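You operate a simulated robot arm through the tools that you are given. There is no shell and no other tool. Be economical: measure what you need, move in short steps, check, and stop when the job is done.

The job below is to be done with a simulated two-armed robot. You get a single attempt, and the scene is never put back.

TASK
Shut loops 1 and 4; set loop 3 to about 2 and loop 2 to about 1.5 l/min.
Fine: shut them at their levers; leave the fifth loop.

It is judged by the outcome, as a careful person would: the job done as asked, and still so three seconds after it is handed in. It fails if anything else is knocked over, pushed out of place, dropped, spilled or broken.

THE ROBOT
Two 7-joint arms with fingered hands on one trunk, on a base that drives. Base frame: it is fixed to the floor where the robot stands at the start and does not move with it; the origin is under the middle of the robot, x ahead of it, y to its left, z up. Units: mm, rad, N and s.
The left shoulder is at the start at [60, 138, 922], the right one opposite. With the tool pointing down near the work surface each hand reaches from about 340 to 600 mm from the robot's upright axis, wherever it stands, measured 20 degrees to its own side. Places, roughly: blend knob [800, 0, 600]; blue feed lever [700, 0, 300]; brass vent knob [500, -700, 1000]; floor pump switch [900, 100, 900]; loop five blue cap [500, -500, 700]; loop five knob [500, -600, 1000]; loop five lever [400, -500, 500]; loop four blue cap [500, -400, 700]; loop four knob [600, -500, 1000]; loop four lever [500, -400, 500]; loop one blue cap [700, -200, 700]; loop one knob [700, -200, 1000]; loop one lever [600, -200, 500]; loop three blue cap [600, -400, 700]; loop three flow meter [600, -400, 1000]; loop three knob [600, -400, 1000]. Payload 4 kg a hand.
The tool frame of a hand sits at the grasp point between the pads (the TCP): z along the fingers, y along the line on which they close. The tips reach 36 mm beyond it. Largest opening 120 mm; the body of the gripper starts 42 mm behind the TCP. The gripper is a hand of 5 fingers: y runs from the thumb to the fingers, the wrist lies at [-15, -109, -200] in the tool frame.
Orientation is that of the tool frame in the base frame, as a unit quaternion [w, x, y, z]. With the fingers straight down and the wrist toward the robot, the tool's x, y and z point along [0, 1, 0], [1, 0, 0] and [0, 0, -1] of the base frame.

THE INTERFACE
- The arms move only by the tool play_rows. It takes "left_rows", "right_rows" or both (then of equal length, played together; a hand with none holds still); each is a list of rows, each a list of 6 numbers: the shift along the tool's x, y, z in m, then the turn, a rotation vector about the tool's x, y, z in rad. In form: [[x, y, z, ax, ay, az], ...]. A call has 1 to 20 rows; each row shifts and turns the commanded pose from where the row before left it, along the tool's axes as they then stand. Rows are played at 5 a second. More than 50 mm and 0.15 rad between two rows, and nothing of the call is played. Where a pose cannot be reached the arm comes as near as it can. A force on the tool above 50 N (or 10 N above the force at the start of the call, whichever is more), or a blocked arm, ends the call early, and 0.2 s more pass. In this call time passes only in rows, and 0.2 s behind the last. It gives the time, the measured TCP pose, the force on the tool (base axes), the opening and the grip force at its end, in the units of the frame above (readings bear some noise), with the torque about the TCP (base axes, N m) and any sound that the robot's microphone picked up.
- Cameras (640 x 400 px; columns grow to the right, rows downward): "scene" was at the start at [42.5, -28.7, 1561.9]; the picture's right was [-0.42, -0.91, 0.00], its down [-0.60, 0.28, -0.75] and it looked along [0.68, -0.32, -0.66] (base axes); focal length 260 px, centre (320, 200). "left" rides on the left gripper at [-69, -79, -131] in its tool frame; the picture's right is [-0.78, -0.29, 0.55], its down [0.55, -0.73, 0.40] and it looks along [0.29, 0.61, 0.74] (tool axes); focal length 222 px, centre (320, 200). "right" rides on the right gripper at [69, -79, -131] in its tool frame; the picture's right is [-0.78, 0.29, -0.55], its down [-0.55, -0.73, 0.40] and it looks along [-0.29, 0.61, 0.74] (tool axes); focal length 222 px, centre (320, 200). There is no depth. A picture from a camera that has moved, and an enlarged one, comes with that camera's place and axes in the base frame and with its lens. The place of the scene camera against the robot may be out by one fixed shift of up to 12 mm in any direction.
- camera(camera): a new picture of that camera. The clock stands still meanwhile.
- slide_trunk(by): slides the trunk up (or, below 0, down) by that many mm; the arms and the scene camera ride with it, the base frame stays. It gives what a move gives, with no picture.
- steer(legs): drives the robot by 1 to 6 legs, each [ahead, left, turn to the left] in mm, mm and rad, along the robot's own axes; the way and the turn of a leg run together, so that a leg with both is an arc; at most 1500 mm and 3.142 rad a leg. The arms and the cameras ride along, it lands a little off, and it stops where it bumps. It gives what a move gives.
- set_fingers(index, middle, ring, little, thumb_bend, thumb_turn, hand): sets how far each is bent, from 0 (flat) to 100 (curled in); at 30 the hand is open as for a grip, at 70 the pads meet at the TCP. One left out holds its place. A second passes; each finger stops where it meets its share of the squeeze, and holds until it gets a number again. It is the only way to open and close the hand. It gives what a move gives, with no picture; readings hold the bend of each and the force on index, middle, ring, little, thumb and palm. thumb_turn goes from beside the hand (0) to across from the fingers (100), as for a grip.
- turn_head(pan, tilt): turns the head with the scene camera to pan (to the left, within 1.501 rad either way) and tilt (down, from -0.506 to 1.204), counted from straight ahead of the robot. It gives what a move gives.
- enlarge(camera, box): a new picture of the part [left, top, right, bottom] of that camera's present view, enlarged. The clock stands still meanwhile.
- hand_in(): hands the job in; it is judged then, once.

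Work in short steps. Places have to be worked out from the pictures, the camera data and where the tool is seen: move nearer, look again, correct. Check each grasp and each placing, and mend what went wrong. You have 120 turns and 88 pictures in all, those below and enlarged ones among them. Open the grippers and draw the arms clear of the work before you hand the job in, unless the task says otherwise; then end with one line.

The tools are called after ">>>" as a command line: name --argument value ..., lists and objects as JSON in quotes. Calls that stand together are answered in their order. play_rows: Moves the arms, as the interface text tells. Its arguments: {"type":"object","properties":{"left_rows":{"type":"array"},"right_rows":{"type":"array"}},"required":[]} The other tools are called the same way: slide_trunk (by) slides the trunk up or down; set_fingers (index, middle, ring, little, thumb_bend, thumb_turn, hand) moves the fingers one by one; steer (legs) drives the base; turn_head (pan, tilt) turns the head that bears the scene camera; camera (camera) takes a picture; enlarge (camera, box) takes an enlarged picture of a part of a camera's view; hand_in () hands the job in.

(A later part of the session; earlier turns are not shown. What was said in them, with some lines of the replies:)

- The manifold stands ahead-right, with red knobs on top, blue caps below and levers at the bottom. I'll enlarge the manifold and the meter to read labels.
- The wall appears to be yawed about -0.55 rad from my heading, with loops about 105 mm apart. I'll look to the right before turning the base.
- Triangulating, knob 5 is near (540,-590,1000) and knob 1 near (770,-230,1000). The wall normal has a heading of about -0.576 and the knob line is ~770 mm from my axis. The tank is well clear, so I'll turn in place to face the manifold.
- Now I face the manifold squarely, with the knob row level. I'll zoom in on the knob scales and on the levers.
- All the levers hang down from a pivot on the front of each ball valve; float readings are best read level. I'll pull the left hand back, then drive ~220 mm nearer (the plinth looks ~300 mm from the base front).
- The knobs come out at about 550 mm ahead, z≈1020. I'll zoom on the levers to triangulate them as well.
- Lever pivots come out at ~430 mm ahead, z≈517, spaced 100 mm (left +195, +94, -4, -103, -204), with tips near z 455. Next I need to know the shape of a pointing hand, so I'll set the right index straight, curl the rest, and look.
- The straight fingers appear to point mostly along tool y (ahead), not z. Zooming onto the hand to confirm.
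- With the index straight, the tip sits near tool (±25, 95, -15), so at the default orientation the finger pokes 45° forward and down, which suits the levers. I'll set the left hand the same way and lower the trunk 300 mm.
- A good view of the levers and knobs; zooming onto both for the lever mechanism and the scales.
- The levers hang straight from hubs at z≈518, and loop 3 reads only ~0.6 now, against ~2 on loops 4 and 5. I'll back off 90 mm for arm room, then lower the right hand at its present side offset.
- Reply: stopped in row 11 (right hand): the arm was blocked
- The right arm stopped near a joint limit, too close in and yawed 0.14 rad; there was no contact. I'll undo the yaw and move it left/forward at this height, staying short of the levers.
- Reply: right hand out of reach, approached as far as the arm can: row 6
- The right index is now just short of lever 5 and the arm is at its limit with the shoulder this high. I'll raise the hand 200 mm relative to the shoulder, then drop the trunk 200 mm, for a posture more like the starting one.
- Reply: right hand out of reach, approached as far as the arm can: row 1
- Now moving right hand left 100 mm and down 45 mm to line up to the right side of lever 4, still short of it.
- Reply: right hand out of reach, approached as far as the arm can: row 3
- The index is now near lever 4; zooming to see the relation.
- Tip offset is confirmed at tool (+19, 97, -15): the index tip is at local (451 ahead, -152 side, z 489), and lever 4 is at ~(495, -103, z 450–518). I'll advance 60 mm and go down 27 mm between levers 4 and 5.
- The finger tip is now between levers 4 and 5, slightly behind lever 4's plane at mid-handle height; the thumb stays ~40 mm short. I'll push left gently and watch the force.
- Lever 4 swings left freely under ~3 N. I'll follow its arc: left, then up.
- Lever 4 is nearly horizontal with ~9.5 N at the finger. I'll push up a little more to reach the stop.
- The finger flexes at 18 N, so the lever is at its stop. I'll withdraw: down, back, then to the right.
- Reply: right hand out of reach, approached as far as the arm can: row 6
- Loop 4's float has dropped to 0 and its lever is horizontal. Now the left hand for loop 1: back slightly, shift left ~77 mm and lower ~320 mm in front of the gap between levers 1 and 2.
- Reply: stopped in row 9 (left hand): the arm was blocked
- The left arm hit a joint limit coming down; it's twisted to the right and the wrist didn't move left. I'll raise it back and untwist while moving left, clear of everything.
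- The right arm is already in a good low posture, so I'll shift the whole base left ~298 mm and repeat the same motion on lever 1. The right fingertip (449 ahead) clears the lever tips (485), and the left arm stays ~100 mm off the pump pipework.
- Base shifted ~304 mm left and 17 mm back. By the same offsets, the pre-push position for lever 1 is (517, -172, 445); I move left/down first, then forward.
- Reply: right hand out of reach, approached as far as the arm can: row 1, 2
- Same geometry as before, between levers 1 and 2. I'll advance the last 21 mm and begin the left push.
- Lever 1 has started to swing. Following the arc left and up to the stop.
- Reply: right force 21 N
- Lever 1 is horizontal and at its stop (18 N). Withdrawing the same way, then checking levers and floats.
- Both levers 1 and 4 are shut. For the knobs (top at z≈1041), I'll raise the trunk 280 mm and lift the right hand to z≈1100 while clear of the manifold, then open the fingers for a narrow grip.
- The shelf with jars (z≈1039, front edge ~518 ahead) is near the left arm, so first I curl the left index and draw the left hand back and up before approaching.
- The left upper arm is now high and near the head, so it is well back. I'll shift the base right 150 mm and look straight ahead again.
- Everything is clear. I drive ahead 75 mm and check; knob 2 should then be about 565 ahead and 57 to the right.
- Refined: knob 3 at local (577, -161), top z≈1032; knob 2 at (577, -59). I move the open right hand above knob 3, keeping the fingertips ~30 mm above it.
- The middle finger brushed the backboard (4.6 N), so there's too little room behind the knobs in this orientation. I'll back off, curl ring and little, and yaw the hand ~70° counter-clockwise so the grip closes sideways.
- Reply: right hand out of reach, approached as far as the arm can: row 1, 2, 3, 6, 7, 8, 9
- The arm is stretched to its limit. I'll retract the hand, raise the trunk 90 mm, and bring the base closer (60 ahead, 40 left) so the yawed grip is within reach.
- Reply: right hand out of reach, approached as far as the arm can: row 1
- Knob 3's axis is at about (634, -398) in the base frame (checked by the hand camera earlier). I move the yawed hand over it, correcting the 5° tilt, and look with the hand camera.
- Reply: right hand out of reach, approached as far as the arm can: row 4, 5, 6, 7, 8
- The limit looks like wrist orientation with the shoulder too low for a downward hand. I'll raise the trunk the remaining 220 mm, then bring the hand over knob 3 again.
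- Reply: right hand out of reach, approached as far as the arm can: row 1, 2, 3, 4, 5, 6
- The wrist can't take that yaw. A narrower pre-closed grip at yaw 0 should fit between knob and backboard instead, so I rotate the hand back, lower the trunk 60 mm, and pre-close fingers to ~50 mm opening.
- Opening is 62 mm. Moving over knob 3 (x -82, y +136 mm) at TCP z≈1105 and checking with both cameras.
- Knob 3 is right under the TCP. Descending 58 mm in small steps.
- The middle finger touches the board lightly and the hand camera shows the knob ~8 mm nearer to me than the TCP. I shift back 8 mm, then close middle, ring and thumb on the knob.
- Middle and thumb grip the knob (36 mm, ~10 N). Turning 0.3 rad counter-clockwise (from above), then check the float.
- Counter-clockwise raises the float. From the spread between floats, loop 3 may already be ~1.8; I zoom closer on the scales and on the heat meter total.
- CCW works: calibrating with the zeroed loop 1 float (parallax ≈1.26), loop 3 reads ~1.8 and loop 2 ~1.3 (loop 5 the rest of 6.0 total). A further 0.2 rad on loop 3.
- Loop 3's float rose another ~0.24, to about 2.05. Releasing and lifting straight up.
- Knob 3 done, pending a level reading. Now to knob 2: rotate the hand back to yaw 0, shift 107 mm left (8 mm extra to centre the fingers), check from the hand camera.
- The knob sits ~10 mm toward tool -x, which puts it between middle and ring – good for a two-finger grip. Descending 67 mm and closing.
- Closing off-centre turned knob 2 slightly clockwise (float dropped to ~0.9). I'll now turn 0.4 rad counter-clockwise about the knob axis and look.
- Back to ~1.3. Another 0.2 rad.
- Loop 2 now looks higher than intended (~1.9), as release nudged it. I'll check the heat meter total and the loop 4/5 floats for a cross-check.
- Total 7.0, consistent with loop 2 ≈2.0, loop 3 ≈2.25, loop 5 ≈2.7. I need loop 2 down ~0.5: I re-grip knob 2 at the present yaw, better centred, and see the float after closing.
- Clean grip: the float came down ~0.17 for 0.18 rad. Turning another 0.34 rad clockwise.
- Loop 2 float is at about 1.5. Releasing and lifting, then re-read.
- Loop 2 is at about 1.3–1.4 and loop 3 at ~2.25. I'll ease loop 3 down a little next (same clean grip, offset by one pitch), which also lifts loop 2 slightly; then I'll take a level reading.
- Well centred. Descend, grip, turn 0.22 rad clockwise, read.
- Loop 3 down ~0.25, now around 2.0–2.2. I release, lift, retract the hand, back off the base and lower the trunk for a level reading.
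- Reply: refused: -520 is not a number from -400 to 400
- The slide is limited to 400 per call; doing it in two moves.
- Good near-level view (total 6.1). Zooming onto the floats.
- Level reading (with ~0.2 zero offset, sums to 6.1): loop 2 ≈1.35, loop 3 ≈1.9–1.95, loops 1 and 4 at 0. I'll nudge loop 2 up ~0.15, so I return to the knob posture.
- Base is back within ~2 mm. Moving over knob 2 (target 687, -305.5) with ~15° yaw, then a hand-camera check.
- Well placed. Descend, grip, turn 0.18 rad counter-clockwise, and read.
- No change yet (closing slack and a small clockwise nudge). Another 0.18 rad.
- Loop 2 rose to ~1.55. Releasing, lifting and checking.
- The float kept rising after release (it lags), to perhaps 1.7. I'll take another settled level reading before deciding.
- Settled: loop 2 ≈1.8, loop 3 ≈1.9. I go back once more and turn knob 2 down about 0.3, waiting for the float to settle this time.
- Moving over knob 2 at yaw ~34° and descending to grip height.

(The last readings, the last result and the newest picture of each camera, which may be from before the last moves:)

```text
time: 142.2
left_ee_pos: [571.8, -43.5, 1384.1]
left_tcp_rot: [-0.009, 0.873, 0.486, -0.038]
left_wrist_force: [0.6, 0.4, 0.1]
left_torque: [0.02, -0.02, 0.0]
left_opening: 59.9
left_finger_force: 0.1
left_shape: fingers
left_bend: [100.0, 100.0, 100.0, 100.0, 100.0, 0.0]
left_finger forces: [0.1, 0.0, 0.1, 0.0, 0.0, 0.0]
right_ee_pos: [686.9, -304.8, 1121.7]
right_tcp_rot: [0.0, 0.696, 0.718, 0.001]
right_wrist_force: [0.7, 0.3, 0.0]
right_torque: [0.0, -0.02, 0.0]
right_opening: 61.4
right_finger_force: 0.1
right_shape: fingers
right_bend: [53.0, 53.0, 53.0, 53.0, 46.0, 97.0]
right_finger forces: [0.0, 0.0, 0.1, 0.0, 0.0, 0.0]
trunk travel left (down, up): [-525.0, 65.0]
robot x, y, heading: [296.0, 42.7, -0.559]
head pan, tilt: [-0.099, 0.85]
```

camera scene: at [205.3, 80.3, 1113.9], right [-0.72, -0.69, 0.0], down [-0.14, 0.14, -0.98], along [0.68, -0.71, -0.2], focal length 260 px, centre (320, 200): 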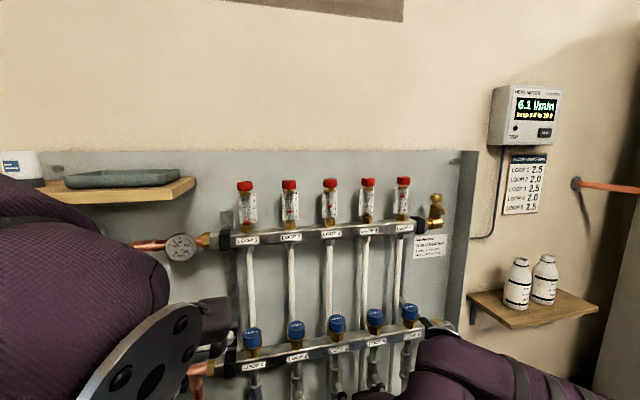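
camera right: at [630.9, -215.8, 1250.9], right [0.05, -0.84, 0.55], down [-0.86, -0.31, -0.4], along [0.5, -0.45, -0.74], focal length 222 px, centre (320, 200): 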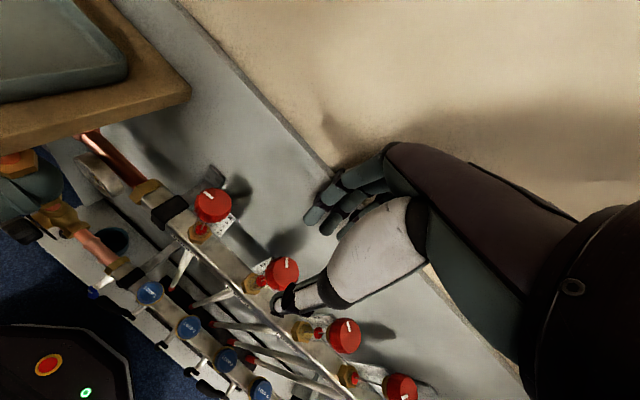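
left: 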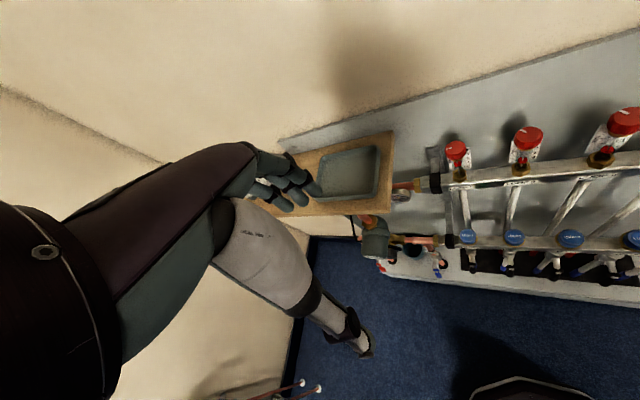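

Exactly on position (686.9, -304.8). Descending, gripping, turning 0.2 rad clockwise, holding 2 s, then reading.

>>> play_rows --right_rows '[[0, 0, 0.025, 0, 0, 0], [0, 0, 0.025, 0, 0, 0], [0, 0, 0.02, 0, 0, 0]]'

>>> set_fingers --hand "right" --middle 70 --ring 70 --thumb_bend 70

>>> play_rows --right_rows '[[0, 0.0004, 0, 0, 0, 0.07], [0, 0.0004, 0, 0, 0, 0.07], [0, 0.0004, 0, 0, 0, 0.06], [0, 0, 0, 0, 0, 0], [0, 0, 0, 0, 0, 0], [0, 0, 0, 0, 0, 0], [0, 0, 0, 0, 0, 0], [0, 0, 0, 0, 0, 0], [0, 0, 0, 0, 0, 0], [0, 0, 0, 0, 0, 0], [0, 0, 0, 0, 0, 0], [0, 0, 0, 0, 0, 0]]'

>>> enlarge --camera "scene" --box '[320, 185, 384, 225]'

```text
time: 142.9
left_ee_pos: [570.3, -44.2, 1383.7]
left_tcp_rot: [-0.008, 0.873, 0.486, -0.039]
left_wrist_force: [0.1, 0.2, 0.7]
left_torque: [0.0, 0.01, -0.02]
left_opening: 59.9
left_finger_force: 0.0
left_shape: fingers
left_bend: [100.0, 100.0, 100.0, 100.0, 100.0, 0.0]
left_finger forces: [0.0, 0.0, 0.0, 0.0, 0.0, 0.1]
right_ee_pos: [686.9, -306.4, 1051.9]
right_tcp_rot: [0.0, 0.697, 0.717, 0.0]
right_wrist_force: [-2.0, 1.3, 1.8]
right_torque: [-0.09, -0.13, -0.02]
right_opening: 61.4
right_finger_force: 1.8
right_shape: fingers
right_bend: [53.0, 53.0, 54.0, 53.0, 46.0, 97.0]
right_finger forces: [0.1, 0.1, 3.0, 0.1, 0.1, 0.0]
trunk travel left (down, up): [-525.0, 65.0]
robot x, y, heading: [291.3, 44.7, -0.562]
head pan, tilt: [-0.099, 0.85]
```

```text
time: 143.9
left_ee_pos: [570.6, -44.0, 1384.1]
left_tcp_rot: [-0.009, 0.873, 0.486, -0.038]
left_wrist_force: [-0.5, -0.1, 0.0]
left_torque: [-0.01, -0.02, 0.0]
left_opening: 60.0
left_finger_force: 0.1
left_shape: fingers
left_bend: [100.0, 100.0, 100.0, 100.0, 100.0, 0.0]
left_finger forces: [0.1, 0.0, 0.0, 0.1, 0.0, 0.1]
right_ee_pos: [687.4, -308.2, 1052.2]
right_tcp_rot: [-0.001, 0.696, 0.718, 0.0]
right_wrist_force: [-3.4, -1.3, -2.6]
right_torque: [-0.05, 0.01, -0.01]
right_opening: 40.4
right_finger_force: 8.2
right_shape: fingers
right_bend: [53.0, 66.0, 70.0, 53.0, 63.0, 98.0]
right_finger forces: [0.0, 6.4, 0.0, 0.0, 9.8, 0.0]
trunk travel left (down, up): [-525.0, 65.0]
robot x, y, heading: [297.2, 47.6, -0.56]
head pan, tilt: [-0.099, 0.85]
```

```text
time: 146.6
left_ee_pos: [571.0, -45.2, 1383.5]
left_tcp_rot: [-0.009, 0.873, 0.486, -0.038]
left_wrist_force: [-0.2, 0.2, 1.3]
left_torque: [-0.02, -0.02, -0.01]
left_opening: 59.7
left_finger_force: 0.1
left_shape: fingers
left_bend: [100.0, 100.0, 100.0, 100.0, 100.0, 0.0]
left_finger forces: [0.0, 0.0, 0.0, 0.1, 0.1, 0.0]
right_ee_pos: [687.1, -307.2, 1052.1]
right_tcp_rot: [-0.001, 0.765, 0.644, 0.001]
right_wrist_force: [-3.7, -5.0, -2.5]
right_torque: [-0.22, -0.02, 0.04]
right_opening: 40.1
right_finger_force: 8.1
right_shape: fingers
right_bend: [53.0, 65.0, 70.0, 53.0, 64.0, 99.0]
right_finger forces: [0.0, 7.7, 0.0, 0.0, 7.6, 0.1]
trunk travel left (down, up): [-525.0, 65.0]
robot x, y, heading: [297.4, 47.5, -0.562]
head pan, tilt: [-0.099, 0.85]
```

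```text
10.00 times, centred on (352, 205) of scene
camera zoom: at [328.4, 20.4, 1576.2], right [-0.61, -0.79, 0.0], down [-0.59, 0.46, -0.66], along [0.52, -0.4, -0.75], focal length 2603 px, centre (0, 150)
```

zoom: 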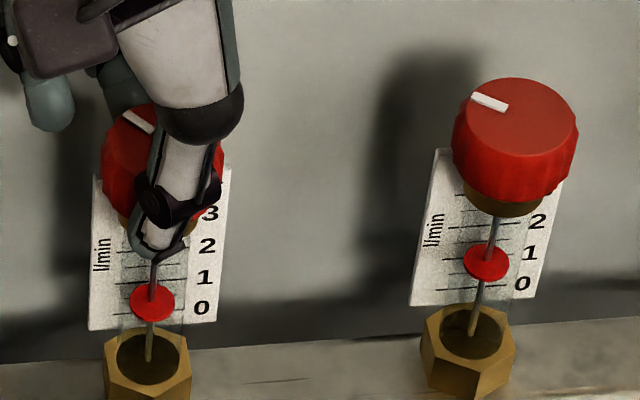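

Settled, loop 2 reads ~1.36–1.4 (sensitivity ≈2 l/min per rad). A small counter-clockwise nudge of 0.1 rad with a hold.

>>> play_rows --right_rows '[[0, -0.0003, 0, 0, 0, -0.05], [0, -0.0003, 0, 0, 0, -0.05], [0, 0, 0, 0, 0, 0], [0, 0, 0, 0, 0, 0], [0, 0, 0, 0, 0, 0], [0, 0, 0, 0, 0, 0], [0, 0, 0, 0, 0, 0], [0, 0, 0, 0, 0, 0], [0, 0, 0, 0, 0, 0], [0, 0, 0, 0, 0, 0], [0, 0, 0, 0, 0, 0], [0, 0, 0, 0, 0, 0], [0, 0, 0, 0, 0, 0], [0, 0, 0, 0, 0, 0]]'

>>> enlarge --camera "scene" --box '[320, 185, 384, 225]'

```text
time: 149.6
left_ee_pos: [570.5, -44.6, 1383.3]
left_tcp_rot: [-0.009, 0.873, 0.486, -0.038]
left_wrist_force: [0.5, -0.2, -0.4]
left_torque: [0.0, 0.0, 0.0]
left_opening: 59.9
left_finger_force: 0.2
left_shape: fingers
left_bend: [100.0, 100.0, 100.0, 100.0, 100.0, 0.0]
left_finger forces: [0.0, 0.0, 0.0, 0.0, 0.0, 0.1]
right_ee_pos: [685.7, -306.1, 1052.4]
right_tcp_rot: [-0.001, 0.732, 0.682, 0.0]
right_wrist_force: [-2.8, -4.2, -4.3]
right_torque: [-0.16, -0.05, -0.02]
right_opening: 40.0
right_finger_force: 7.0
right_shape: fingers
right_bend: [53.0, 65.0, 70.0, 53.0, 64.0, 98.0]
right_finger forces: [0.0, 6.7, 0.0, 0.0, 7.9, 0.0]
trunk travel left (down, up): [-525.0, 65.0]
robot x, y, heading: [299.5, 44.5, -0.56]
head pan, tilt: [-0.099, 0.85]
```

```text
10.00 times, centred on (352, 205) of scene
camera zoom: at [328.6, 20.5, 1576.2], right [-0.61, -0.79, 0.0], down [-0.59, 0.46, -0.66], along [0.52, -0.4, -0.75], focal length 2603 px, centre (0, 150)
```

zoom: 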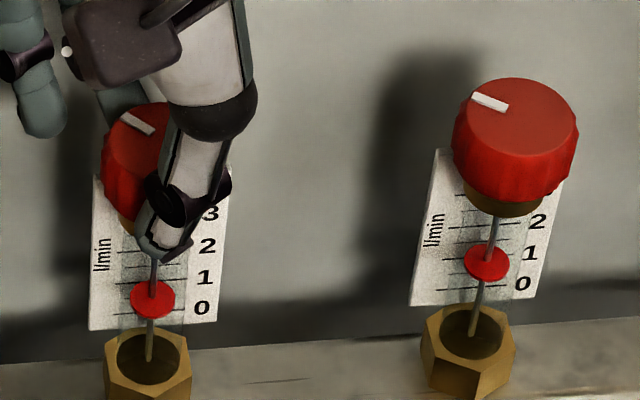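

Loop 2 settled at ~1.5. Releasing, lifting and retreating for the final level check.

>>> set_fingers --hand "right" --middle 53 --ring 53 --thumb_bend 46

>>> play_rows --right_rows '[[0, 0, -0.02, 0, 0, 0], [0, 0, -0.025, 0, 0, 0], [0, 0, -0.025, 0, 0, 0], [0, -0.035, 0, 0, 0, 0.1], [0, -0.035, 0, 0, 0, 0.1], [0, -0.035, 0, 0, 0, 0.1], [0, -0.035, 0, 0, 0, 0.1]]'

>>> steer --legs '[[-150, 0, 0]]'

>>> slide_trunk --by -400

>>> slide_trunk --by -120

>>> turn_head --pan -0.25 --tilt 0.2

>>> enlarge --camera "scene" --box '[230, 170, 422, 246]'

```text
time: 150.6
left_ee_pos: [570.8, -43.2, 1383.3]
left_tcp_rot: [-0.009, 0.873, 0.486, -0.038]
left_wrist_force: [0.0, 0.5, 0.2]
left_torque: [-0.01, 0.03, -0.02]
left_opening: 59.8
left_finger_force: 0.1
left_shape: fingers
left_bend: [100.0, 100.0, 100.0, 100.0, 100.0, 0.0]
left_finger forces: [0.1, 0.1, 0.0, 0.0, 0.0, 0.0]
right_ee_pos: [686.8, -305.5, 1051.9]
right_tcp_rot: [0.0, 0.731, 0.682, 0.001]
right_wrist_force: [-0.7, 0.2, 0.8]
right_torque: [-0.03, -0.03, -0.01]
right_opening: 61.4
right_finger_force: 0.8
right_shape: fingers
right_bend: [53.0, 53.0, 53.0, 53.0, 46.0, 97.0]
right_finger forces: [0.0, 0.0, 1.1, 0.0, 0.1, 0.1]
trunk travel left (down, up): [-525.0, 65.0]
robot x, y, heading: [298.6, 40.4, -0.557]
head pan, tilt: [-0.099, 0.85]
```

```text
time: 152.2
left_ee_pos: [572.5, -44.3, 1382.7]
left_tcp_rot: [-0.009, 0.873, 0.486, -0.038]
left_wrist_force: [-0.2, -0.8, -0.3]
left_torque: [-0.01, 0.03, -0.02]
left_opening: 59.9
left_finger_force: 0.1
left_shape: fingers
left_bend: [100.0, 100.0, 100.0, 100.0, 100.0, 0.0]
left_finger forces: [0.0, 0.0, 0.0, 0.0, 0.0, 0.0]
right_ee_pos: [550.1, -274.0, 1125.2]
right_tcp_rot: [0.0, 0.853, 0.522, 0.001]
right_wrist_force: [0.5, 1.0, -0.1]
right_torque: [0.03, -0.01, 0.01]
right_opening: 61.6
right_finger_force: 0.1
right_shape: fingers
right_bend: [53.0, 53.0, 53.0, 53.0, 46.0, 97.0]
right_finger forces: [0.0, 0.1, 0.0, 0.0, 0.0, 0.1]
trunk travel left (down, up): [-525.0, 65.0]
robot x, y, heading: [296.9, 44.6, -0.562]
head pan, tilt: [-0.099, 0.85]
```

```text
time: 153.5
left_ee_pos: [442.7, 34.8, 1383.6]
left_tcp_rot: [-0.008, 0.873, 0.486, -0.037]
left_wrist_force: [-0.1, -0.1, 1.2]
left_torque: [-0.03, -0.04, 0.0]
left_opening: 60.1
left_finger_force: 0.0
left_shape: fingers
left_bend: [100.0, 100.0, 100.0, 100.0, 100.0, 0.0]
left_finger forces: [0.1, 0.1, 0.1, 0.0, 0.0, 0.1]
right_ee_pos: [424.2, -195.6, 1125.6]
right_tcp_rot: [0.0, 0.853, 0.523, 0.001]
right_wrist_force: [-0.5, 0.2, 0.6]
right_torque: [-0.05, -0.03, 0.03]
right_opening: 61.2
right_finger_force: 0.0
right_shape: fingers
right_bend: [53.0, 53.0, 53.0, 53.0, 46.0, 97.0]
right_finger forces: [0.0, 0.1, 0.1, 0.0, 0.0, 0.1]
trunk travel left (down, up): [-525.0, 65.0]
robot x, y, heading: [165.7, 125.8, -0.564]
head pan, tilt: [-0.099, 0.85]
```

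```text
time: 157.3
left_ee_pos: [444.9, 35.5, 983.9]
left_tcp_rot: [-0.009, 0.874, 0.485, -0.038]
left_wrist_force: [-0.9, 0.4, -0.1]
left_torque: [-0.03, 0.0, 0.01]
left_opening: 59.8
left_finger_force: 0.1
left_shape: fingers
left_bend: [100.0, 100.0, 100.0, 100.0, 100.0, 0.0]
left_finger forces: [0.0, 0.0, 0.0, 0.0, 0.0, 0.0]
right_ee_pos: [424.9, -195.4, 725.3]
right_tcp_rot: [-0.001, 0.853, 0.522, 0.0]
right_wrist_force: [-0.2, 0.0, 0.1]
right_torque: [0.02, 0.02, 0.05]
right_opening: 61.2
right_finger_force: 0.1
right_shape: fingers
right_bend: [53.0, 53.0, 53.0, 53.0, 46.0, 97.0]
right_finger forces: [0.0, 0.1, 0.1, 0.0, 0.0, 0.0]
trunk travel left (down, up): [-125.0, 465.0]
robot x, y, heading: [171.3, 125.2, -0.558]
head pan, tilt: [-0.099, 0.85]
```

```text
time: 158.8
left_ee_pos: [445.1, 36.0, 863.8]
left_tcp_rot: [-0.009, 0.873, 0.486, -0.038]
left_wrist_force: [-0.8, 0.6, 0.1]
left_torque: [0.0, 0.0, -0.01]
left_opening: 59.9
left_finger_force: 0.0
left_shape: fingers
left_bend: [100.0, 100.0, 100.0, 100.0, 100.0, 0.0]
left_finger forces: [0.1, 0.0, 0.1, 0.0, 0.1, 0.0]
right_ee_pos: [425.3, -195.8, 605.3]
right_tcp_rot: [-0.001, 0.852, 0.523, 0.0]
right_wrist_force: [-0.3, -0.6, -0.1]
right_torque: [0.01, 0.02, 0.0]
right_opening: 61.5
right_finger_force: 0.1
right_shape: fingers
right_bend: [53.0, 53.0, 53.0, 53.0, 46.0, 97.0]
right_finger forces: [0.0, 0.0, 0.0, 0.0, 0.0, 0.0]
trunk travel left (down, up): [-5.0, 585.0]
robot x, y, heading: [172.2, 122.5, -0.563]
head pan, tilt: [-0.099, 0.85]
```

```text
time: 159.9
left_ee_pos: [444.6, 34.2, 862.9]
left_tcp_rot: [-0.008, 0.873, 0.486, -0.038]
left_wrist_force: [0.0, 0.0, 0.6]
left_torque: [0.02, 0.0, -0.01]
left_opening: 59.9
left_finger_force: 0.0
left_shape: fingers
left_bend: [100.0, 100.0, 100.0, 100.0, 100.0, 0.0]
left_finger forces: [0.0, 0.0, 0.1, 0.0, 0.0, 0.1]
right_ee_pos: [424.3, -194.6, 604.2]
right_tcp_rot: [-0.001, 0.853, 0.522, 0.0]
right_wrist_force: [-0.9, -0.2, 0.2]
right_torque: [0.0, 0.01, 0.0]
right_opening: 61.2
right_finger_force: 0.1
right_shape: fingers
right_bend: [53.0, 53.0, 53.0, 53.0, 46.0, 97.0]
right_finger forces: [0.0, 0.1, 0.1, 0.0, 0.0, 0.1]
trunk travel left (down, up): [-5.0, 585.0]
robot x, y, heading: [166.0, 125.1, -0.565]
head pan, tilt: [-0.25, 0.201]
```

```text
3.33 times, centred on (326, 208) of scene
camera zoom: at [204.5, 80.9, 1113.8], right [-0.72, -0.69, 0.0], down [-0.14, 0.14, -0.98], along [0.68, -0.71, -0.2], focal length 868 px, centre (300, 173)
```

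zoom: 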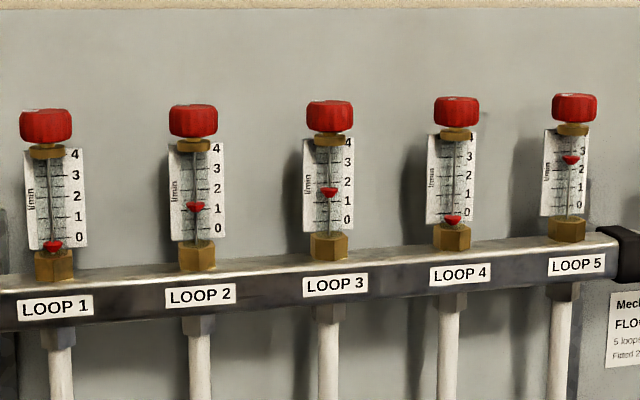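

Loop 2 ≈1.5, loop 3 ≈1.9–2.0, loops 1 and 4 at 0. One full picture to check the total and the surroundings.

>>> turn_head --pan -0.1 --tilt 0.45

>>> camera --camera "scene"

```text
time: 160.7
left_ee_pos: [444.5, 35.7, 862.6]
left_tcp_rot: [-0.008, 0.873, 0.486, -0.038]
left_wrist_force: [-0.7, -0.1, -0.3]
left_torque: [0.0, 0.0, 0.0]
left_opening: 59.9
left_finger_force: 0.1
left_shape: fingers
left_bend: [100.0, 100.0, 100.0, 100.0, 100.0, 0.0]
left_finger forces: [0.0, 0.0, 0.0, 0.0, 0.1, 0.0]
right_ee_pos: [424.9, -195.7, 603.6]
right_tcp_rot: [-0.001, 0.853, 0.522, 0.0]
right_wrist_force: [0.0, 0.0, -0.3]
right_torque: [-0.01, -0.01, -0.01]
right_opening: 61.3
right_finger_force: 0.0
right_shape: fingers
right_bend: [53.0, 53.0, 53.0, 53.0, 46.0, 97.0]
right_finger forces: [0.0, 0.0, 0.0, 0.0, 0.1, 0.1]
trunk travel left (down, up): [-5.0, 585.0]
robot x, y, heading: [170.1, 127.8, -0.558]
head pan, tilt: [-0.099, 0.45]
```

```text
1 pictures are left
camera scene: at [212.9, 92.0, 1090.7], right [-0.61, -0.79, 0.0], down [-0.34, 0.27, -0.9], along [0.71, -0.55, -0.43], focal length 260 px, centre (320, 200)
```

scene: 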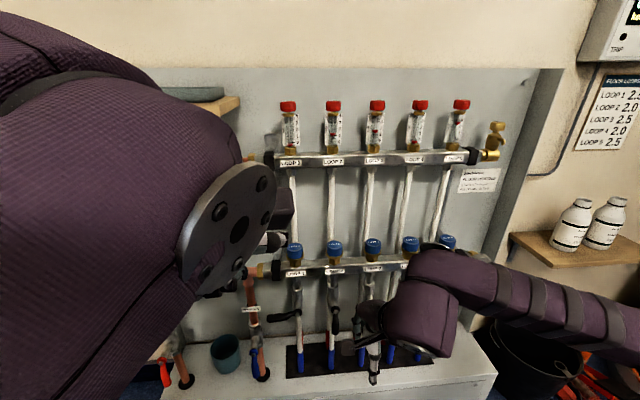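

All is in order. I back the robot away, open both hands, and hand in.

>>> steer --legs '[[-180, 0, 0]]'

>>> set_fingers --hand "right" --index 30 --middle 30 --ring 30 --little 30 --thumb_bend 30

>>> set_fingers --hand "left" --index 30 --middle 30 --ring 30 --little 30 --thumb_bend 30

>>> hand_in

```text
time: 162.2
left_ee_pos: [294.7, 128.1, 864.2]
left_tcp_rot: [-0.01, 0.874, 0.484, -0.037]
left_wrist_force: [-0.4, 0.1, 0.2]
left_torque: [0.02, 0.01, -0.02]
left_opening: 59.8
left_finger_force: 0.1
left_shape: fingers
left_bend: [100.0, 100.0, 100.0, 100.0, 100.0, 0.0]
left_finger forces: [0.1, 0.0, 0.1, 0.1, 0.0, 0.1]
right_ee_pos: [273.4, -101.7, 604.3]
right_tcp_rot: [-0.002, 0.854, 0.521, 0.0]
right_wrist_force: [0.2, 1.0, 0.0]
right_torque: [0.04, 0.0, 0.02]
right_opening: 61.3
right_finger_force: 0.1
right_shape: fingers
right_bend: [53.0, 53.0, 53.0, 53.0, 46.0, 97.0]
right_finger forces: [0.1, 0.0, 0.1, 0.0, 0.1, 0.0]
trunk travel left (down, up): [-5.0, 585.0]
robot x, y, heading: [17.3, 222.0, -0.563]
head pan, tilt: [-0.099, 0.45]
```

```text
time: 163.2
left_ee_pos: [294.9, 128.3, 863.4]
left_tcp_rot: [-0.009, 0.875, 0.483, -0.038]
left_wrist_force: [-0.3, 0.2, 0.4]
left_torque: [0.02, -0.02, 0.02]
left_opening: 59.7
left_finger_force: 0.0
left_shape: fingers
left_bend: [100.0, 100.0, 100.0, 100.0, 100.0, 0.0]
left_finger forces: [0.1, 0.1, 0.0, 0.0, 0.1, 0.0]
right_ee_pos: [273.5, -101.9, 603.8]
right_tcp_rot: [-0.001, 0.853, 0.522, 0.0]
right_wrist_force: [0.1, 0.4, -0.7]
right_torque: [0.0, 0.02, -0.01]
right_opening: 119.4
right_finger_force: 0.0
right_shape: fingers
right_bend: [30.0, 30.0, 30.0, 30.0, 30.0, 94.0]
right_finger forces: [0.0, 0.0, 0.1, 0.0, 0.1, 0.1]
trunk travel left (down, up): [-5.0, 585.0]
robot x, y, heading: [17.4, 218.0, -0.564]
head pan, tilt: [-0.099, 0.45]
```

```text
time: 164.2
left_ee_pos: [293.8, 128.9, 863.3]
left_tcp_rot: [-0.009, 0.874, 0.484, -0.038]
left_wrist_force: [-0.2, 0.4, -0.5]
left_torque: [0.04, -0.01, -0.01]
left_opening: 168.2
left_finger_force: 0.1
left_shape: fingers
left_bend: [30.0, 30.0, 30.0, 30.0, 30.0, 0.0]
left_finger forces: [0.0, 0.0, 0.1, 0.1, 0.0, 0.0]
right_ee_pos: [272.4, -102.0, 605.6]
right_tcp_rot: [-0.001, 0.854, 0.521, 0.0]
right_wrist_force: [-0.6, -0.3, -0.1]
right_torque: [0.03, 0.01, 0.02]
right_opening: 119.2
right_finger_force: 0.0
right_shape: fingers
right_bend: [30.0, 30.0, 30.0, 30.0, 30.0, 94.0]
right_finger forces: [0.0, 0.1, 0.0, 0.0, 0.0, 0.0]
trunk travel left (down, up): [-5.0, 585.0]
robot x, y, heading: [22.6, 218.6, -0.562]
head pan, tilt: [-0.099, 0.45]
```

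```text
The job is handed in.
```
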